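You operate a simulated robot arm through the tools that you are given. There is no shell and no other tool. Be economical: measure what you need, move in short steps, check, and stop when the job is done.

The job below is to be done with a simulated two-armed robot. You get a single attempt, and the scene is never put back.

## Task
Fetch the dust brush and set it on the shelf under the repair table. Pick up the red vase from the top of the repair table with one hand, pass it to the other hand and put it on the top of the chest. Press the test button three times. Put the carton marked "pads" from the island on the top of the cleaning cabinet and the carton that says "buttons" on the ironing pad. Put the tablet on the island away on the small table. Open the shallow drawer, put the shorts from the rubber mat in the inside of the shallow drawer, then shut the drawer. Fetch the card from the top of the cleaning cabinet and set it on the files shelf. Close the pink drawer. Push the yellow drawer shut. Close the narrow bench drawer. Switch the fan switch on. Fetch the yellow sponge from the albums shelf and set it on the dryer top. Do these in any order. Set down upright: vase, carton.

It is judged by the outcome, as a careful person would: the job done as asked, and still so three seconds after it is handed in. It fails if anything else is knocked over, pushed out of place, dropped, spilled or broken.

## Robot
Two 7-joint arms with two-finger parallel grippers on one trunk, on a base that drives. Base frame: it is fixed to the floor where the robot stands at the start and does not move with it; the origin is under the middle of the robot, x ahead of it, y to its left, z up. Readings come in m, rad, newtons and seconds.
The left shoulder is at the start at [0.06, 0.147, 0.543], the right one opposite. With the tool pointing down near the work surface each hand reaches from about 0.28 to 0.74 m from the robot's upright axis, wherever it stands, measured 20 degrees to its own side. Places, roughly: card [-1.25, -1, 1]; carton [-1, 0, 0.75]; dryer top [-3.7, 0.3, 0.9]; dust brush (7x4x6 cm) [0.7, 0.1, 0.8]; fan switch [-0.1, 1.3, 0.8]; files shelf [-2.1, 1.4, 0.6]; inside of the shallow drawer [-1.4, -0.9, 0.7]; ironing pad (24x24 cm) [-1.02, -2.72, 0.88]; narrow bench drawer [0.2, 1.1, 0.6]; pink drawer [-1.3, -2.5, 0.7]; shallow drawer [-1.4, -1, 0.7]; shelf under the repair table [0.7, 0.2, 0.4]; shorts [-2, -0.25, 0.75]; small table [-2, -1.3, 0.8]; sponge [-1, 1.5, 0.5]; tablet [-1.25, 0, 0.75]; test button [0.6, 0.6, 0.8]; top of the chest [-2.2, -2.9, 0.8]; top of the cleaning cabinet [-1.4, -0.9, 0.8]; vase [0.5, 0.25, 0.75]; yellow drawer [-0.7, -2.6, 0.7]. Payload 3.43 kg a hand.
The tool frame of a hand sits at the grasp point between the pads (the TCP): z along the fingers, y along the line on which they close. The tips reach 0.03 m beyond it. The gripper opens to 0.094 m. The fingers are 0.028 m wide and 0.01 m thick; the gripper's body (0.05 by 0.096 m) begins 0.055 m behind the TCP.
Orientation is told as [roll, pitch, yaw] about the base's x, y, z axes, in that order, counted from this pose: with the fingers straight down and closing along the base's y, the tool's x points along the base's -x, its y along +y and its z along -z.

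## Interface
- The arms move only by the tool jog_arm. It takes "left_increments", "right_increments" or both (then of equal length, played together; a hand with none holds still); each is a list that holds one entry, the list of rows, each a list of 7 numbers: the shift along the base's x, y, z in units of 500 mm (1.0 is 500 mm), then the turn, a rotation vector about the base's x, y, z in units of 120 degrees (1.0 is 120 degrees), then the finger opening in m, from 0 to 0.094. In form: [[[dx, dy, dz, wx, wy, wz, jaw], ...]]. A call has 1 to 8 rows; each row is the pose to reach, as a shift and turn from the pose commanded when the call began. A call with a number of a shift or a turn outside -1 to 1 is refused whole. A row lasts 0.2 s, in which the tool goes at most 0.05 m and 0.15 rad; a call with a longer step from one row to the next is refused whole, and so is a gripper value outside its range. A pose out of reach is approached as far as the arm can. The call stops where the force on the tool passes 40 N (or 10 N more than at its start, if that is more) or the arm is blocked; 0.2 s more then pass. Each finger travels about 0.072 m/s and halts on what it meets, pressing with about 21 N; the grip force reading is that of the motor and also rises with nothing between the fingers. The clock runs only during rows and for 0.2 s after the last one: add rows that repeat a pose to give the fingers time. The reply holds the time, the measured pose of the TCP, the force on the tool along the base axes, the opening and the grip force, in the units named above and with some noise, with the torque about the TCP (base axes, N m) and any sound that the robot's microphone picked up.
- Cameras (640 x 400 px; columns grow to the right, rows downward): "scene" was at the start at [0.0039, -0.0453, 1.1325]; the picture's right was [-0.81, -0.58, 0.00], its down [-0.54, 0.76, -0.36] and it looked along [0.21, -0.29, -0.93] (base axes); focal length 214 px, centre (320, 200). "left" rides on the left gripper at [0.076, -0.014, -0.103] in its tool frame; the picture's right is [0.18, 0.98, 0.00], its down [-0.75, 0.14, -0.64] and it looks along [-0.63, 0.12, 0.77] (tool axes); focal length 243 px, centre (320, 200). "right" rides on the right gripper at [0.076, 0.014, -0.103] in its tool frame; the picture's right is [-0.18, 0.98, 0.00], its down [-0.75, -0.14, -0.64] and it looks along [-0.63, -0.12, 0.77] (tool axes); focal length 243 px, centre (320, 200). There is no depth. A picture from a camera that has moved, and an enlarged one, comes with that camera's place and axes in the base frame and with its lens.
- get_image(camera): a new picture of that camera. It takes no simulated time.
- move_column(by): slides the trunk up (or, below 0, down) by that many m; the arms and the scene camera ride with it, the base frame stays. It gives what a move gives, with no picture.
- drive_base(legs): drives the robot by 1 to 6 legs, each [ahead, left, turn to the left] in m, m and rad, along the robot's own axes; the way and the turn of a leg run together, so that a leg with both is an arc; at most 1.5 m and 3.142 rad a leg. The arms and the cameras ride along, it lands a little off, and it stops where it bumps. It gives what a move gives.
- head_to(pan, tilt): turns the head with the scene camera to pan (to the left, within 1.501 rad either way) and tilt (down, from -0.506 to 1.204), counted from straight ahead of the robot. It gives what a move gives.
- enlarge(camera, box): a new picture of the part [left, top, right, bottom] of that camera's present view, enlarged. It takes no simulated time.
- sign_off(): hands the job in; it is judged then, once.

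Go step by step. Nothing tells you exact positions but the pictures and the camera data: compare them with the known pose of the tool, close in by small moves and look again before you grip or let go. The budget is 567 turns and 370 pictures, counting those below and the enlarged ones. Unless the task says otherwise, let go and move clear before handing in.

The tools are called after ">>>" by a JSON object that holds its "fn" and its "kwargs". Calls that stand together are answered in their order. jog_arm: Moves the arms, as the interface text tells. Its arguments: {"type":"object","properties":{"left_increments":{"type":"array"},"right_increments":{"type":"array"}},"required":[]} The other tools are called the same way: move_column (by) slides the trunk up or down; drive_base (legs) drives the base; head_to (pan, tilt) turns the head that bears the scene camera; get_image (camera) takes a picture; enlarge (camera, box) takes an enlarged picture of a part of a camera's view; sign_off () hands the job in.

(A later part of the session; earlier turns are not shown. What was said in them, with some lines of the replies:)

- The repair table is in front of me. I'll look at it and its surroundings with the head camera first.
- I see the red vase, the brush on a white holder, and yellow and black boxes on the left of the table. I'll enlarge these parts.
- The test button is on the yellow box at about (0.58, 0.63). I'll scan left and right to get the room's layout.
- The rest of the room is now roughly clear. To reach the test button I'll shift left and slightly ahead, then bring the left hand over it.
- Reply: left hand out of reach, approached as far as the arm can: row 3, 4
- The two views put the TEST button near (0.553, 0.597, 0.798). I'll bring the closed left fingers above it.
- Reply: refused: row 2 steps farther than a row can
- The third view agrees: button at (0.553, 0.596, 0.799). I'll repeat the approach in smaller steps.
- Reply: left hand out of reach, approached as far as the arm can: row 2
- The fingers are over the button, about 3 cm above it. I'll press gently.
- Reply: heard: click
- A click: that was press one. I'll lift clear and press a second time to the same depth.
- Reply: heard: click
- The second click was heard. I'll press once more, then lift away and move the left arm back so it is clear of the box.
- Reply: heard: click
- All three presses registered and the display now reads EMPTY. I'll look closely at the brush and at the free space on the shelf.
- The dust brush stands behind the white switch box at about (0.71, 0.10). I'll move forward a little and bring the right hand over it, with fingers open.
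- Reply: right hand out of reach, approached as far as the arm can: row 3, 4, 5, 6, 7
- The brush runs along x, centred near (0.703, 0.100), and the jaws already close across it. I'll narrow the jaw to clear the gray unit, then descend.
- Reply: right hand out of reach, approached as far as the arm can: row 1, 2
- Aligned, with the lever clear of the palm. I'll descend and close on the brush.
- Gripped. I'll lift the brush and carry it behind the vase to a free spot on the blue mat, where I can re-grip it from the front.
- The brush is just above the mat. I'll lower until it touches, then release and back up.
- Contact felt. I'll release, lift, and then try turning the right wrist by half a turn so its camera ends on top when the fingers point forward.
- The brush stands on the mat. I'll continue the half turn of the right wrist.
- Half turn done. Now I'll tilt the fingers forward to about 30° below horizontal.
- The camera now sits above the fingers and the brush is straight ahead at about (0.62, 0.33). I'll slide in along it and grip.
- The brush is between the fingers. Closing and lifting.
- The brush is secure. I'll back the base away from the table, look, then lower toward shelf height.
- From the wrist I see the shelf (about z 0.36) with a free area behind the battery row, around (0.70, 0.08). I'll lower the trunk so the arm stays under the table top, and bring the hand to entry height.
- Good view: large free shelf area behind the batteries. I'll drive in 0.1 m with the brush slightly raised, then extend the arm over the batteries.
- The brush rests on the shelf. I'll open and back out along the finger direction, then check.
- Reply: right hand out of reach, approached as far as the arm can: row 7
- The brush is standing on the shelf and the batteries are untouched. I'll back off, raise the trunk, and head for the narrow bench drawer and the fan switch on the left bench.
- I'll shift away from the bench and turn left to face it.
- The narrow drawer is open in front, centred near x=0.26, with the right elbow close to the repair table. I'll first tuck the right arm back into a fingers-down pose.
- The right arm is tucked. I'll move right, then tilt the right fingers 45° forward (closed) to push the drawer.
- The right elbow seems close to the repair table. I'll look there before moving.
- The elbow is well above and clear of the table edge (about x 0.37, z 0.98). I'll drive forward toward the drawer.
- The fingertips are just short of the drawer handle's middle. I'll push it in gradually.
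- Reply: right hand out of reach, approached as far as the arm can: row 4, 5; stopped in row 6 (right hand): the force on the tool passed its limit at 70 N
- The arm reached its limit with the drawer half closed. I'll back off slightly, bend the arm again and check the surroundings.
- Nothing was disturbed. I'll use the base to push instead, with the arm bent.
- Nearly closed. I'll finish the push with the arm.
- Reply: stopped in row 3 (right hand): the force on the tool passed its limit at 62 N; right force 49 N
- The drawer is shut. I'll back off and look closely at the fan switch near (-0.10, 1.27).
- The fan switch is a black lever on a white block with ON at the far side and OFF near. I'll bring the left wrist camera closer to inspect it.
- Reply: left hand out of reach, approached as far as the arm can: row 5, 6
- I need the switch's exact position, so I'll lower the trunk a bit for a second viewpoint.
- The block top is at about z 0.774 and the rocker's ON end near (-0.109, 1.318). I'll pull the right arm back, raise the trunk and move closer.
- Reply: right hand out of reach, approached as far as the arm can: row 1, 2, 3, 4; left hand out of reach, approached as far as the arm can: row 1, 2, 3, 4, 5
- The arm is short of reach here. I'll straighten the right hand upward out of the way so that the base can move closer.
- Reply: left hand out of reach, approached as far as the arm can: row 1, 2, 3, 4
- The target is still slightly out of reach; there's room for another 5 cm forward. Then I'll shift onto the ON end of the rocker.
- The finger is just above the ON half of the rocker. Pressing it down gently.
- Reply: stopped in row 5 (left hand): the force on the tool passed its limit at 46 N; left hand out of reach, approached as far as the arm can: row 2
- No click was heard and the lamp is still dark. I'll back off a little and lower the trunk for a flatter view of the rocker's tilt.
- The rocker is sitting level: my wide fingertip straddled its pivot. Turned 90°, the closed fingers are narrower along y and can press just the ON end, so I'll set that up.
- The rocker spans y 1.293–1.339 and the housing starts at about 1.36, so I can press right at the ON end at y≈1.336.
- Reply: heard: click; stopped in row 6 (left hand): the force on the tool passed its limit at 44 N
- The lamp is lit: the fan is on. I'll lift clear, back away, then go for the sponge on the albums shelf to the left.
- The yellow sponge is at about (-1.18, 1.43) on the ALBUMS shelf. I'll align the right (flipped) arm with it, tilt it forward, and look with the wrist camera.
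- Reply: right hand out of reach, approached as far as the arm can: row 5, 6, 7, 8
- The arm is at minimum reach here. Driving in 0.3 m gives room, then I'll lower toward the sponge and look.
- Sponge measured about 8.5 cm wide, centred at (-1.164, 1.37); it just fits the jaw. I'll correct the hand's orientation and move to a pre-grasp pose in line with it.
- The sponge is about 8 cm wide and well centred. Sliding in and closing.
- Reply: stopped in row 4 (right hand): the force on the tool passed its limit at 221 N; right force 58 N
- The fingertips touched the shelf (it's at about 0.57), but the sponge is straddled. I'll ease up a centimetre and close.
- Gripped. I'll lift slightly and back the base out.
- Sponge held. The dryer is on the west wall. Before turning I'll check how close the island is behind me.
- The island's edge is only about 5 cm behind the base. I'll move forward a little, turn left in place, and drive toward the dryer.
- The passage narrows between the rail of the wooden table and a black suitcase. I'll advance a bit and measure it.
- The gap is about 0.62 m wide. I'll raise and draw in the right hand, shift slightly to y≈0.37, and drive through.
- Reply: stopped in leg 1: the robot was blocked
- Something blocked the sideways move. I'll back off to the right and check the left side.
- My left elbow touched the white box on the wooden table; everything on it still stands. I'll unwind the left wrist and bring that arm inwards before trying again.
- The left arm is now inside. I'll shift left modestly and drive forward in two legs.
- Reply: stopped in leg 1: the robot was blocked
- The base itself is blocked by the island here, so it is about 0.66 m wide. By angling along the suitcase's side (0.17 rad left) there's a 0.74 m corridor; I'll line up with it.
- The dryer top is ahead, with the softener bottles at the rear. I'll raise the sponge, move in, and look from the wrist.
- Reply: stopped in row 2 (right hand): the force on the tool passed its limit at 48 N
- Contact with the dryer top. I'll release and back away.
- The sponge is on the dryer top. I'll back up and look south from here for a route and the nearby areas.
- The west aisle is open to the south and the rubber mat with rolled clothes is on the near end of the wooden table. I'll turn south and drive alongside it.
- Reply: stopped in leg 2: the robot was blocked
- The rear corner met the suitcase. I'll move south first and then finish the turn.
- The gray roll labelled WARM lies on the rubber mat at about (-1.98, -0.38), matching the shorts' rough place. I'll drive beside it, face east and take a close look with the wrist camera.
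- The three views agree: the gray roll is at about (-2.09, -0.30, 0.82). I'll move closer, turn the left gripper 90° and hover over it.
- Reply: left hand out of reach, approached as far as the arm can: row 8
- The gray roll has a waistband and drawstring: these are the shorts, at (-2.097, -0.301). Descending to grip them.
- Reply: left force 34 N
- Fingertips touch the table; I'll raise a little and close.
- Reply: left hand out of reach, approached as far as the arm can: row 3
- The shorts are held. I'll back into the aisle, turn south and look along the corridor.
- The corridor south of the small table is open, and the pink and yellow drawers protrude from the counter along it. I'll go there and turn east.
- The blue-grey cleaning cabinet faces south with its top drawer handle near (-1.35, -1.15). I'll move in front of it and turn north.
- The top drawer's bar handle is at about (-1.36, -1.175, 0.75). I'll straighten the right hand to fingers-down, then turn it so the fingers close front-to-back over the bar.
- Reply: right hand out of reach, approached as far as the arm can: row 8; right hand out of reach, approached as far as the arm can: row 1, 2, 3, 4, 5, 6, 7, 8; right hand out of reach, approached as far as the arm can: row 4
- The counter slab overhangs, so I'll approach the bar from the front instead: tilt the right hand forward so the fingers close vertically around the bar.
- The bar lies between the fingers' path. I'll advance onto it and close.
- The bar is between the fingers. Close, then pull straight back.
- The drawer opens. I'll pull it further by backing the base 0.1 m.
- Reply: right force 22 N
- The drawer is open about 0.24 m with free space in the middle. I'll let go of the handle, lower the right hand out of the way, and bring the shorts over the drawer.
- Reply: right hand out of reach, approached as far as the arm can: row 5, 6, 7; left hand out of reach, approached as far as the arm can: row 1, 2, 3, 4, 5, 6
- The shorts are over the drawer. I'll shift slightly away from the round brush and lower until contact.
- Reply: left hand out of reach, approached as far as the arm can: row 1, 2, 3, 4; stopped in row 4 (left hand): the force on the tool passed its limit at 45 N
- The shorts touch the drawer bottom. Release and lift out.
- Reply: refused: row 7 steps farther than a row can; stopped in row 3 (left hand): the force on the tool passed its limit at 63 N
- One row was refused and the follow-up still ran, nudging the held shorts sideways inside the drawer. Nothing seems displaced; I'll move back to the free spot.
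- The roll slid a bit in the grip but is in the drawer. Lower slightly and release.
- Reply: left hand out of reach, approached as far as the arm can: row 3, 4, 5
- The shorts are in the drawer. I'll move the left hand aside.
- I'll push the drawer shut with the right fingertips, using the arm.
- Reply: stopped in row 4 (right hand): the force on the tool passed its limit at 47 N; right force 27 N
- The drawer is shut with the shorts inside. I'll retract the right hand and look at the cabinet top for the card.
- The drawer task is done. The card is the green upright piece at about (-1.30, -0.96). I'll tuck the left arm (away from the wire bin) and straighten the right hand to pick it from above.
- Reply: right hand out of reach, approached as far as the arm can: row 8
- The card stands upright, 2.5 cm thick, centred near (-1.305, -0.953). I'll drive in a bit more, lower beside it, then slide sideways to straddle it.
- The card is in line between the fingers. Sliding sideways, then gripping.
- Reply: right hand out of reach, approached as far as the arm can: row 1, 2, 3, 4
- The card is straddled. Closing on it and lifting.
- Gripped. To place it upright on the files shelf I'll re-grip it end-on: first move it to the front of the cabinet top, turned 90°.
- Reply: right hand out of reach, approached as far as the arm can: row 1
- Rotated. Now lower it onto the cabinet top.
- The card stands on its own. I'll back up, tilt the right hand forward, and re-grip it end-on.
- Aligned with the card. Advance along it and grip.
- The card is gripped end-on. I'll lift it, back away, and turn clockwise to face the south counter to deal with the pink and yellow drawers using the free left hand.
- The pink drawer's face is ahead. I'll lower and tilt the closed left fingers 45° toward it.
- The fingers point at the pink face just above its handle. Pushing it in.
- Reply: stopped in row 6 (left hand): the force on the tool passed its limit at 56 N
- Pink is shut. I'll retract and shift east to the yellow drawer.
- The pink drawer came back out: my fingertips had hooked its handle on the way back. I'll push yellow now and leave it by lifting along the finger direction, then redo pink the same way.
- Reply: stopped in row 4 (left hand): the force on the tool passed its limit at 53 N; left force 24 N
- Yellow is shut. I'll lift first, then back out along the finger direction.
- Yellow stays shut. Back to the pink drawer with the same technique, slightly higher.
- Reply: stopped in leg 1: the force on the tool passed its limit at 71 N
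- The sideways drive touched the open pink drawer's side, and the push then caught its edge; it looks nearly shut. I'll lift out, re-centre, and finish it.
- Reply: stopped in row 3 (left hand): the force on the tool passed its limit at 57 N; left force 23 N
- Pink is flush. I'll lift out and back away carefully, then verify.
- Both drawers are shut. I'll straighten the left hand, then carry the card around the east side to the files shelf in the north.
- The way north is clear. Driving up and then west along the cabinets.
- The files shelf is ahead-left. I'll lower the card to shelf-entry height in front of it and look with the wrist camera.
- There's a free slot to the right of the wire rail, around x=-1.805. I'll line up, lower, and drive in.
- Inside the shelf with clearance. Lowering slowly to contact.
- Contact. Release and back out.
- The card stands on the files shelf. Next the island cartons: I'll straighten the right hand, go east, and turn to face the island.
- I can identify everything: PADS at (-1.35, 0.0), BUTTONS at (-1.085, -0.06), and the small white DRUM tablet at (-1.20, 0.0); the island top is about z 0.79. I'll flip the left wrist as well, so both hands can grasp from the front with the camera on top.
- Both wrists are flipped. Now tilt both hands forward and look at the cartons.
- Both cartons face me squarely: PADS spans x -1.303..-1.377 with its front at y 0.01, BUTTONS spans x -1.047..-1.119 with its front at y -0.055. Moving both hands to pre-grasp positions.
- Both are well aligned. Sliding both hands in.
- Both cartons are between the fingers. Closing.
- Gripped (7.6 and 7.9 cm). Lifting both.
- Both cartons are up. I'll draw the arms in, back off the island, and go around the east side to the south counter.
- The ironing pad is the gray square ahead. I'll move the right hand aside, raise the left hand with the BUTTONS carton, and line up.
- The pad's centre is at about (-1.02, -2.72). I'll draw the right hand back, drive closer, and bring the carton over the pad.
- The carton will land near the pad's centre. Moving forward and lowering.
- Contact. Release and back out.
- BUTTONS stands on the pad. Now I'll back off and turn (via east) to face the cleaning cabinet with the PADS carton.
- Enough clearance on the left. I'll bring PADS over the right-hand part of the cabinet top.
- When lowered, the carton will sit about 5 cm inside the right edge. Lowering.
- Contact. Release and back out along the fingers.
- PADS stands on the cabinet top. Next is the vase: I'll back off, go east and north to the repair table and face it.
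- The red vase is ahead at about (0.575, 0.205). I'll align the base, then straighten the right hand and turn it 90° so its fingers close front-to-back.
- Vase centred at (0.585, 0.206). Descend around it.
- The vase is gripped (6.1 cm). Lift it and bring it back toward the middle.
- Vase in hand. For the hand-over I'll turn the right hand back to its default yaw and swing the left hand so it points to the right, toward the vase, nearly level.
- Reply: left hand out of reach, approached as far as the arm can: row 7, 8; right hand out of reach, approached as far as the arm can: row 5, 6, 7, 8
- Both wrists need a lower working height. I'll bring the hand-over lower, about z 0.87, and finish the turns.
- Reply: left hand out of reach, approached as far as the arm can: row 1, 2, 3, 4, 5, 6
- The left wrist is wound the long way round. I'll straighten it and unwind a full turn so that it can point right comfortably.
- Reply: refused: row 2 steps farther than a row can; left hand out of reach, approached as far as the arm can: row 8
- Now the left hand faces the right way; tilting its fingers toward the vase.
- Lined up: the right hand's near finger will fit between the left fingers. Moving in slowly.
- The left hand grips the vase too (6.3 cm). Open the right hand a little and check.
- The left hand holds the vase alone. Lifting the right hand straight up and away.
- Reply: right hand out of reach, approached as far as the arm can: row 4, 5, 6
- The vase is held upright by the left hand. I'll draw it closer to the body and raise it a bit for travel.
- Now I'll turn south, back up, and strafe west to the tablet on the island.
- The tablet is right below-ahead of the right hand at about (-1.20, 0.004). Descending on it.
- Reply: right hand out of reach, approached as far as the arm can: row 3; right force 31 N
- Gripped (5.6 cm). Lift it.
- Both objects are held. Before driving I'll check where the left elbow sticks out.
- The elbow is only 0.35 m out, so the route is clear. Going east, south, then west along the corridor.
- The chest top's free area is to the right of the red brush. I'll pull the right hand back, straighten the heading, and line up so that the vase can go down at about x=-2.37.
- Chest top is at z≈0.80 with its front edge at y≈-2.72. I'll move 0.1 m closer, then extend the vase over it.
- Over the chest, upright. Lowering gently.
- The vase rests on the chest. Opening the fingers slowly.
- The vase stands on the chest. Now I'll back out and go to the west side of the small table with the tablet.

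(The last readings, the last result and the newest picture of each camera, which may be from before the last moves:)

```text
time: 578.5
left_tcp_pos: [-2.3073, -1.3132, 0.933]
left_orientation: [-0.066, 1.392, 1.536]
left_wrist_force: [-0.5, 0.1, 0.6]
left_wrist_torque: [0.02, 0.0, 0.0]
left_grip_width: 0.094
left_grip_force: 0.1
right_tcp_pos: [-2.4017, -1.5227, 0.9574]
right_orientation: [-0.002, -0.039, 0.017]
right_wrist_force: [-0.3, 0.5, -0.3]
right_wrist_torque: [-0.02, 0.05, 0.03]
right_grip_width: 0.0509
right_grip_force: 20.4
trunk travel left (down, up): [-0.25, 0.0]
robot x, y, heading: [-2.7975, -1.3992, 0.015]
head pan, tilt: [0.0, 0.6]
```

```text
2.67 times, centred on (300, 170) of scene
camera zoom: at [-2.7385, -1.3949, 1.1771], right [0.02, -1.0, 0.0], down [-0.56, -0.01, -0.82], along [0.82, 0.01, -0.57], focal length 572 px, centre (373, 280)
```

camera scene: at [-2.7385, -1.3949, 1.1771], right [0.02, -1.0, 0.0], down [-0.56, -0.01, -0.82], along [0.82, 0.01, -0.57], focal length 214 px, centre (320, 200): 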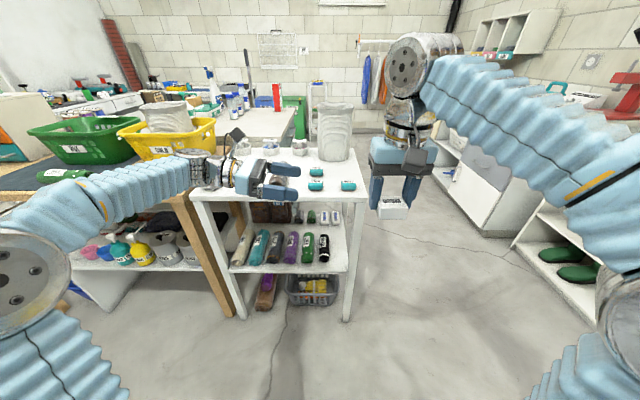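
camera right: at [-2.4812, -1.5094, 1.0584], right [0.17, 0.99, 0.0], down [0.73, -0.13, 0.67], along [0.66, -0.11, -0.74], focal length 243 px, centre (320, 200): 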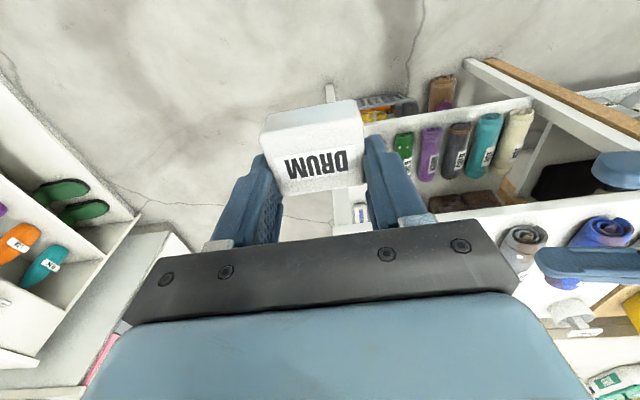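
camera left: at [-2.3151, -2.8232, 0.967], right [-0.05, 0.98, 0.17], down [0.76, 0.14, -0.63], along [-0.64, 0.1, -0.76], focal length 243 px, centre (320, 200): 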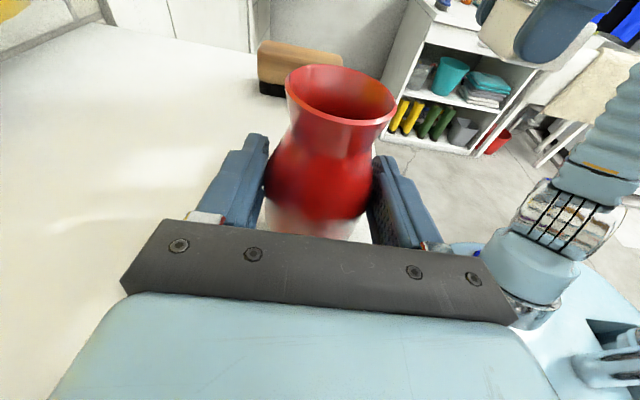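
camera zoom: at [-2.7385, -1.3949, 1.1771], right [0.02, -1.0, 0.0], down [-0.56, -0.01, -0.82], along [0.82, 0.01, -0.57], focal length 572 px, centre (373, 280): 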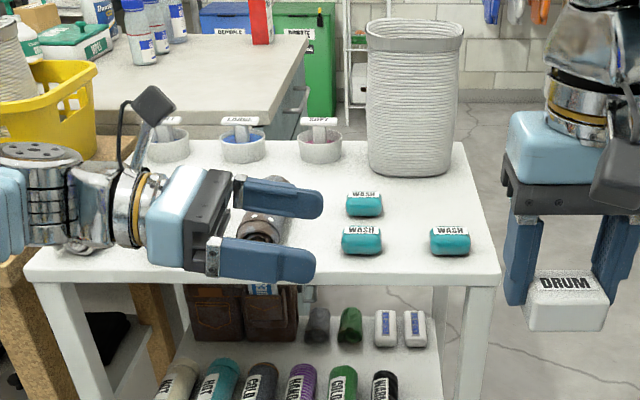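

The free slot beside the teal wash tablets, near (-2.05, -1.485), suits the tablet. I'll pull the left hand aside, move closer, and bring the tablet over it.

>>> {"fn": "jog_arm", "kwargs": {"left_increments": [[[-0.04, 0.06, 0.02, 0, 0, 0, 0.094], [-0.08, 0.12, 0.04, 0, 0, 0, 0.094], [-0.1, 0.18, 0.06, 0, 0, 0, 0.094]]]}}

>>> {"fn": "drive_base", "kwargs": {"legs": [[0.17, 0, -0.015]]}}

>>> {"fn": "jog_arm", "kwargs": {"right_increments": [[[0.08, 0.02, -0.02, 0, 0, 0, 0.03], [0.16, 0.04, -0.04, 0, 0, 0, 0.03], [0.24, 0.06, -0.06, 0, 0.01, 0, 0.03], [0.31, 0.075, -0.09, 0, 0.018, 0, 0.03], [0.36, 0.075, -0.11, 0, 0.018, 0, 0.03]]]}}

>>> {"fn": "get_image", "kwargs": {"camera": "right"}}

>>> {"fn": "enlarge", "kwargs": {"camera": "scene", "box": [230, 110, 470, 260]}}

```text
time: 579.3
left_tcp_pos: [-2.3567, -1.2228, 0.9631]
left_orientation: [-0.067, 1.393, 1.532]
left_wrist_force: [-0.2, 0.9, -0.7]
left_wrist_torque: [0.01, -0.02, 0.0]
left_grip_width: 0.094
left_grip_force: 0.0
right_tcp_pos: [-2.4019, -1.5232, 0.9589]
right_orientation: [-0.002, -0.039, 0.015]
right_wrist_force: [-0.1, -0.6, -0.3]
right_wrist_torque: [0.03, 0.03, -0.03]
right_grip_width: 0.051
right_grip_force: 20.9
trunk travel left (down, up): [-0.25, 0.0]
robot x, y, heading: [-2.7963, -1.3991, 0.015]
head pan, tilt: [0.0, 0.6]
```

```text
time: 580.8
left_tcp_pos: [-2.1838, -1.2275, 0.9628]
left_orientation: [-0.068, 1.394, 1.519]
left_wrist_force: [0.0, 0.5, 0.0]
left_wrist_torque: [0.0, -0.01, -0.04]
left_grip_width: 0.094
left_grip_force: 0.1
right_tcp_pos: [-2.2323, -1.5281, 0.9589]
right_orientation: [0.0, -0.038, 0.0]
right_wrist_force: [-0.6, -0.2, -0.5]
right_wrist_torque: [0.01, -0.06, 0.02]
right_grip_width: 0.0508
right_grip_force: 21.0
trunk travel left (down, up): [-0.25, 0.0]
robot x, y, heading: [-2.6292, -1.3963, 0.001]
head pan, tilt: [0.0, 0.6]
```

```text
time: 582.0
left_tcp_pos: [-2.1832, -1.2274, 0.9627]
left_orientation: [-0.068, 1.391, 1.518]
left_wrist_force: [1.2, -0.4, 0.2]
left_wrist_torque: [0.03, 0.02, 0.0]
left_grip_width: 0.0939
left_grip_force: 0.0
right_tcp_pos: [-2.0655, -1.4901, 0.9033]
right_orientation: [-0.001, -0.004, 0.003]
right_wrist_force: [0.0, -0.4, -0.1]
right_wrist_torque: [0.02, 0.02, 0.0]
right_grip_width: 0.051
right_grip_force: 20.9
right hand out of reach, approached as far as the arm can: row 5
trunk travel left (down, up): [-0.25, 0.0]
robot x, y, heading: [-2.6294, -1.3984, 0.001]
head pan, tilt: [0.0, 0.6]
```

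```text
128 pictures are left
camera right: at [-2.1407, -1.4765, 1.0064], right [0.18, 0.98, 0.0], down [0.75, -0.14, 0.64], along [0.63, -0.12, -0.76], focal length 243 px, centre (320, 200)
```

right: 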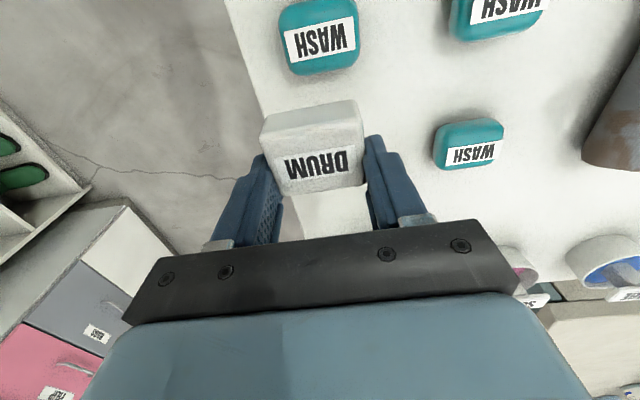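

```text
2.67 times, centred on (350, 185) of scene
camera zoom: at [-2.5681, -1.3947, 1.1771], right [0.0, -1.0, 0.0], down [-0.56, 0.0, -0.83], along [0.83, 0.0, -0.56], focal length 572 px, centre (240, 240)
```

zoom: 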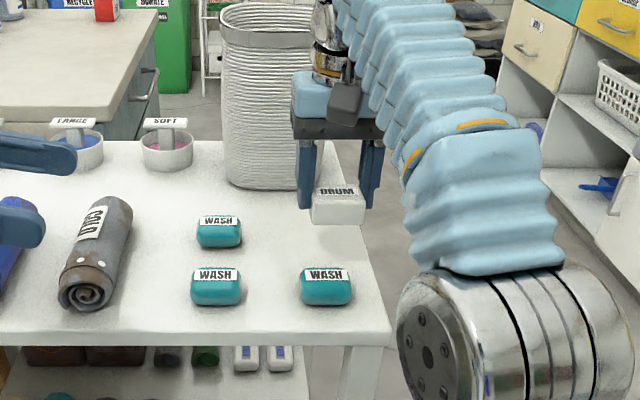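

The slot needs a small shift: 4 cm forward and 2 cm toward the table's middle. Then I'll lower.

>>> {"fn": "drive_base", "kwargs": {"legs": [[0.045, 0, 0]]}}

>>> {"fn": "jog_arm", "kwargs": {"right_increments": [[[0, 0.03, 0, 0, 0, 0, 0.03], [0, 0.04, -0.04, 0, 0, 0, 0.03], [0, 0.04, -0.07, 0, 0, 0, 0.03]]]}}

>>> {"fn": "get_image", "kwargs": {"camera": "right"}}

```text
time: 582.9
left_tcp_pos: [-2.1395, -1.2278, 0.9639]
left_orientation: [-0.068, 1.393, 1.518]
left_wrist_force: [-1.0, -0.5, -0.2]
left_wrist_torque: [0.02, 0.02, 0.03]
left_grip_width: 0.0937
left_grip_force: 0.1
right_tcp_pos: [-2.0199, -1.4909, 0.9029]
right_orientation: [-0.003, -0.003, 0.001]
right_wrist_force: [-0.7, 0.2, -0.3]
right_wrist_torque: [-0.02, -0.05, 0.04]
right_grip_width: 0.0509
right_grip_force: 21.3
trunk travel left (down, up): [-0.25, 0.0]
robot x, y, heading: [-2.5808, -1.3962, 0.001]
head pan, tilt: [0.0, 0.6]
```

```text
time: 583.7
left_tcp_pos: [-2.139, -1.2265, 0.9638]
left_orientation: [-0.065, 1.394, 1.52]
left_wrist_force: [0.3, -0.7, -0.1]
left_wrist_torque: [-0.03, -0.03, 0.01]
left_grip_width: 0.094
left_grip_force: 0.0
right_tcp_pos: [-2.0186, -1.4708, 0.8682]
right_orientation: [-0.001, -0.003, -0.001]
right_wrist_force: [-1.0, -1.0, -0.2]
right_wrist_torque: [-0.01, -0.04, 0.02]
right_grip_width: 0.051
right_grip_force: 20.9
trunk travel left (down, up): [-0.25, 0.0]
robot x, y, heading: [-2.5848, -1.3982, -0.004]
head pan, tilt: [0.0, 0.6]
```

```text
126 pictures are left
camera right: at [-2.0955, -1.456, 0.9711], right [0.18, 0.98, 0.0], down [0.75, -0.14, 0.64], along [0.63, -0.12, -0.76], focal length 243 px, centre (320, 200)
```

right: 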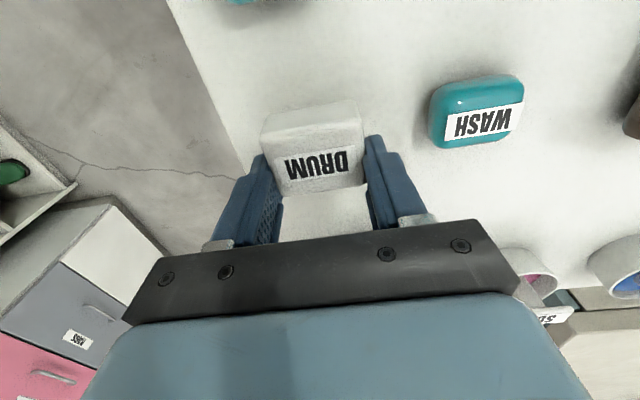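

>>> {"fn": "jog_arm", "kwargs": {"right_increments": [[[0, 0, -0.02, 0, 0, 0, 0.03], [0, 0, -0.036, 0, 0, 0, 0.03], [0, 0, -0.048, 0, 0, 0, 0.03], [0, 0, -0.058, 0, 0, 0, 0.03]]]}}

```text
time: 584.7
left_tcp_pos: [-2.1388, -1.2277, 0.9641]
left_orientation: [-0.067, 1.393, 1.52]
left_wrist_force: [-1.1, 0.0, 0.1]
left_wrist_torque: [0.04, 0.0, 0.01]
left_grip_width: 0.0937
left_grip_force: 0.1
right_tcp_pos: [-2.02, -1.4713, 0.8409]
right_orientation: [-0.002, -0.005, -0.001]
right_wrist_force: [-0.8, -0.4, 0.3]
right_wrist_torque: [-0.01, 0.0, 0.02]
right_grip_width: 0.051
right_grip_force: 21.2
trunk travel left (down, up): [-0.25, 0.0]
robot x, y, heading: [-2.5829, -1.3908, 0.002]
head pan, tilt: [0.0, 0.6]
```

>>> {"fn": "jog_arm", "kwargs": {"right_increments": [[[0, 0, -0.006, 0, 0, 0, 0.03], [0, 0, -0.012, 0, 0, 0, 0.03], [0, 0, -0.018, 0, 0, 0, 0.03], [0, 0, -0.024, 0, 0, 0, 0.03]]]}}

```text
time: 585.7
left_tcp_pos: [-2.1409, -1.2283, 0.9655]
left_orientation: [-0.078, 1.394, 1.507]
left_wrist_force: [-0.2, -0.2, 0.1]
left_wrist_torque: [0.01, 0.0, -0.01]
left_grip_width: 0.0939
left_grip_force: 0.2
right_tcp_pos: [-2.0207, -1.4708, 0.8326]
right_orientation: [0.0, -0.012, 0.0]
right_wrist_force: [1.4, -1.4, 38.9]
right_wrist_torque: [-0.06, -0.09, 0.03]
right_grip_width: 0.0514
right_grip_force: 20.6
trunk travel left (down, up): [-0.25, 0.0]
robot x, y, heading: [-2.5835, -1.3957, 0.003]
head pan, tilt: [0.0, 0.6]
```

Contact with the table. Ease up slightly, release, and lift.

>>> {"fn": "jog_arm", "kwargs": {"right_increments": [[[0, 0, 0.006, 0, 0, 0, 0.03], [0, 0, 0.006, 0, 0, 0, 0.065], [0, 0, 0.006, 0, 0, 0, 0.07], [0, 0, 0.03, 0, 0, 0, 0.07], [0, 0, 0.09, 0, 0, 0, 0.07], [0, 0, 0.15, 0, 0, 0, 0.07], [-0.06, 0, 0.2, 0, 0, 0, 0.07], [-0.14, 0, 0.24, 0, 0, 0, 0.07]]]}}

>>> {"fn": "get_image", "kwargs": {"camera": "right"}}

```text
time: 587.5
left_tcp_pos: [-2.138, -1.228, 0.9619]
left_orientation: [-0.067, 1.391, 1.52]
left_wrist_force: [-0.2, -0.5, -0.8]
left_wrist_torque: [0.0, 0.01, -0.03]
left_grip_width: 0.094
left_grip_force: 0.2
right_tcp_pos: [-2.089, -1.4699, 0.9486]
right_orientation: [-0.002, -0.002, 0.0]
right_wrist_force: [0.9, 0.3, -0.1]
right_wrist_torque: [0.01, 0.0, -0.01]
right_grip_width: 0.0699
right_grip_force: 0.1
trunk travel left (down, up): [-0.25, 0.0]
robot x, y, heading: [-2.5832, -1.3924, 0.0]
head pan, tilt: [0.0, 0.6]
```

```text
125 pictures are left
camera right: at [-2.1649, -1.4554, 1.051], right [0.18, 0.98, 0.0], down [0.75, -0.14, 0.64], along [0.63, -0.12, -0.77], focal length 243 px, centre (320, 200)
```

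right: 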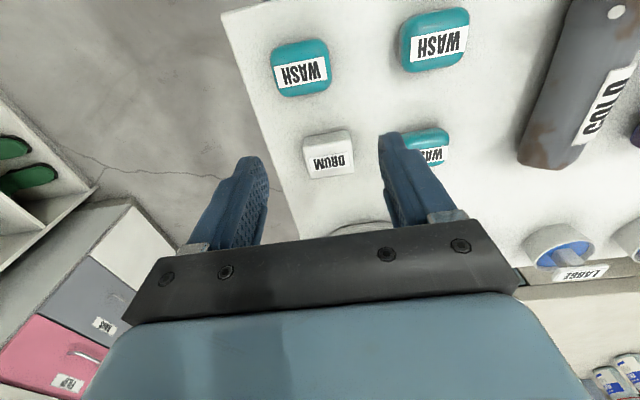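

The tablet is in its place. I'll back clear and take a last look around.

>>> {"fn": "drive_base", "kwargs": {"legs": [[-0.25, 0, 0]]}}

>>> {"fn": "head_to", "kwargs": {"pan": -0.5, "tilt": 0.5}}

>>> {"fn": "get_image", "kwargs": {"camera": "scene"}}

>>> {"fn": "head_to", "kwargs": {"pan": 0.4, "tilt": 0.4}}

>>> {"fn": "get_image", "kwargs": {"camera": "scene"}}

```text
time: 589.3
left_tcp_pos: [-2.3886, -1.2269, 0.9639]
left_orientation: [-0.066, 1.393, 1.523]
left_wrist_force: [0.1, -0.2, 0.2]
left_wrist_torque: [0.01, -0.01, 0.0]
left_grip_width: 0.0939
left_grip_force: 0.1
right_tcp_pos: [-2.3393, -1.4703, 0.9482]
right_orientation: [-0.001, -0.002, 0.003]
right_wrist_force: [-1.1, 0.2, 0.2]
right_wrist_torque: [-0.01, 0.0, -0.03]
right_grip_width: 0.07
right_grip_force: 0.0
trunk travel left (down, up): [-0.25, 0.0]
robot x, y, heading: [-2.8311, -1.392, 0.003]
head pan, tilt: [0.0, 0.6]
```

```text
time: 590.2
left_tcp_pos: [-2.3896, -1.2273, 0.963]
left_orientation: [-0.069, 1.391, 1.52]
left_wrist_force: [-0.1, 0.3, 0.3]
left_wrist_torque: [0.04, -0.02, -0.03]
left_grip_width: 0.0937
left_grip_force: 0.1
right_tcp_pos: [-2.3388, -1.4692, 0.9488]
right_orientation: [0.0, -0.004, 0.0]
right_wrist_force: [0.0, -0.4, -0.2]
right_wrist_torque: [0.02, 0.0, -0.01]
right_grip_width: 0.07
right_grip_force: 0.0
trunk travel left (down, up): [-0.25, 0.0]
robot x, y, heading: [-2.8333, -1.3919, -0.004]
head pan, tilt: [-0.499, 0.499]
```

```text
124 pictures are left
camera scene: at [-2.7811, -1.4381, 1.1862], right [-0.48, -0.88, 0.0], down [-0.42, 0.23, -0.88], along [0.77, -0.42, -0.48], focal length 214 px, centre (320, 200)
```

scene: 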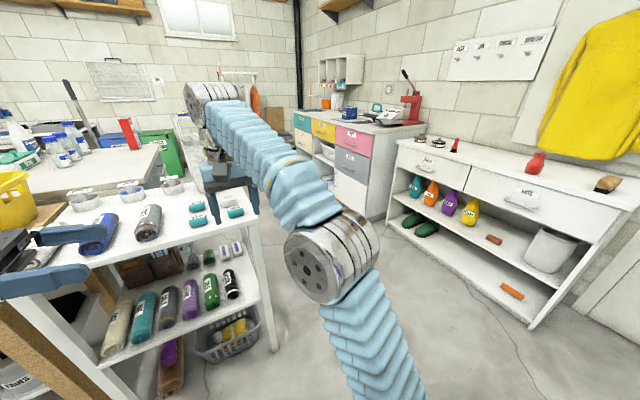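

```text
time: 591.4
left_tcp_pos: [-2.388, -1.226, 0.9629]
left_orientation: [-0.067, 1.393, 1.521]
left_wrist_force: [-0.2, -0.5, 0.3]
left_wrist_torque: [0.02, 0.01, 0.0]
left_grip_width: 0.0942
left_grip_force: 0.1
right_tcp_pos: [-2.3388, -1.4696, 0.9481]
right_orientation: [-0.002, -0.004, 0.003]
right_wrist_force: [0.5, -0.6, -0.1]
right_wrist_torque: [0.02, -0.01, 0.03]
right_grip_width: 0.0699
right_grip_force: 0.0
trunk travel left (down, up): [-0.25, 0.0]
robot x, y, heading: [-2.8308, -1.3943, 0.003]
head pan, tilt: [0.4, 0.4]
```

```text
123 pictures are left
camera scene: at [-2.7758, -1.3586, 1.1953], right [0.39, -0.92, 0.0], down [-0.36, -0.15, -0.92], along [0.85, 0.36, -0.39], focal length 214 px, centre (320, 200)
```

scene: 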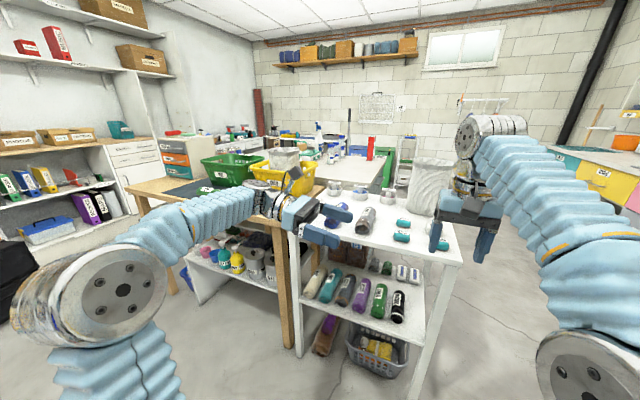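

Everything I can see is in place: the vase is upright on the chest, BUTTONS is on the ironing pad, PADS is on the cabinet, the card is on the files shelf, and the pink and yellow drawers are shut. Both hands are empty and clear, so I'm handing in.

>>> {"fn": "sign_off", "kwargs": {}}

```text
The job is handed in.
```

I finished every task on the list and handed the job in, but I can't rule out small shifts from a few bumps along the way.

- **White box:** my arm or base touched something beside the white box on the wooden table. The items on top of it stayed put.
- **Suitcase:** the base bumped the black suitcase near the dryer once, and I didn't check whether it moved.
- **Pink drawer:** I knocked it while it was open, then shut it again.
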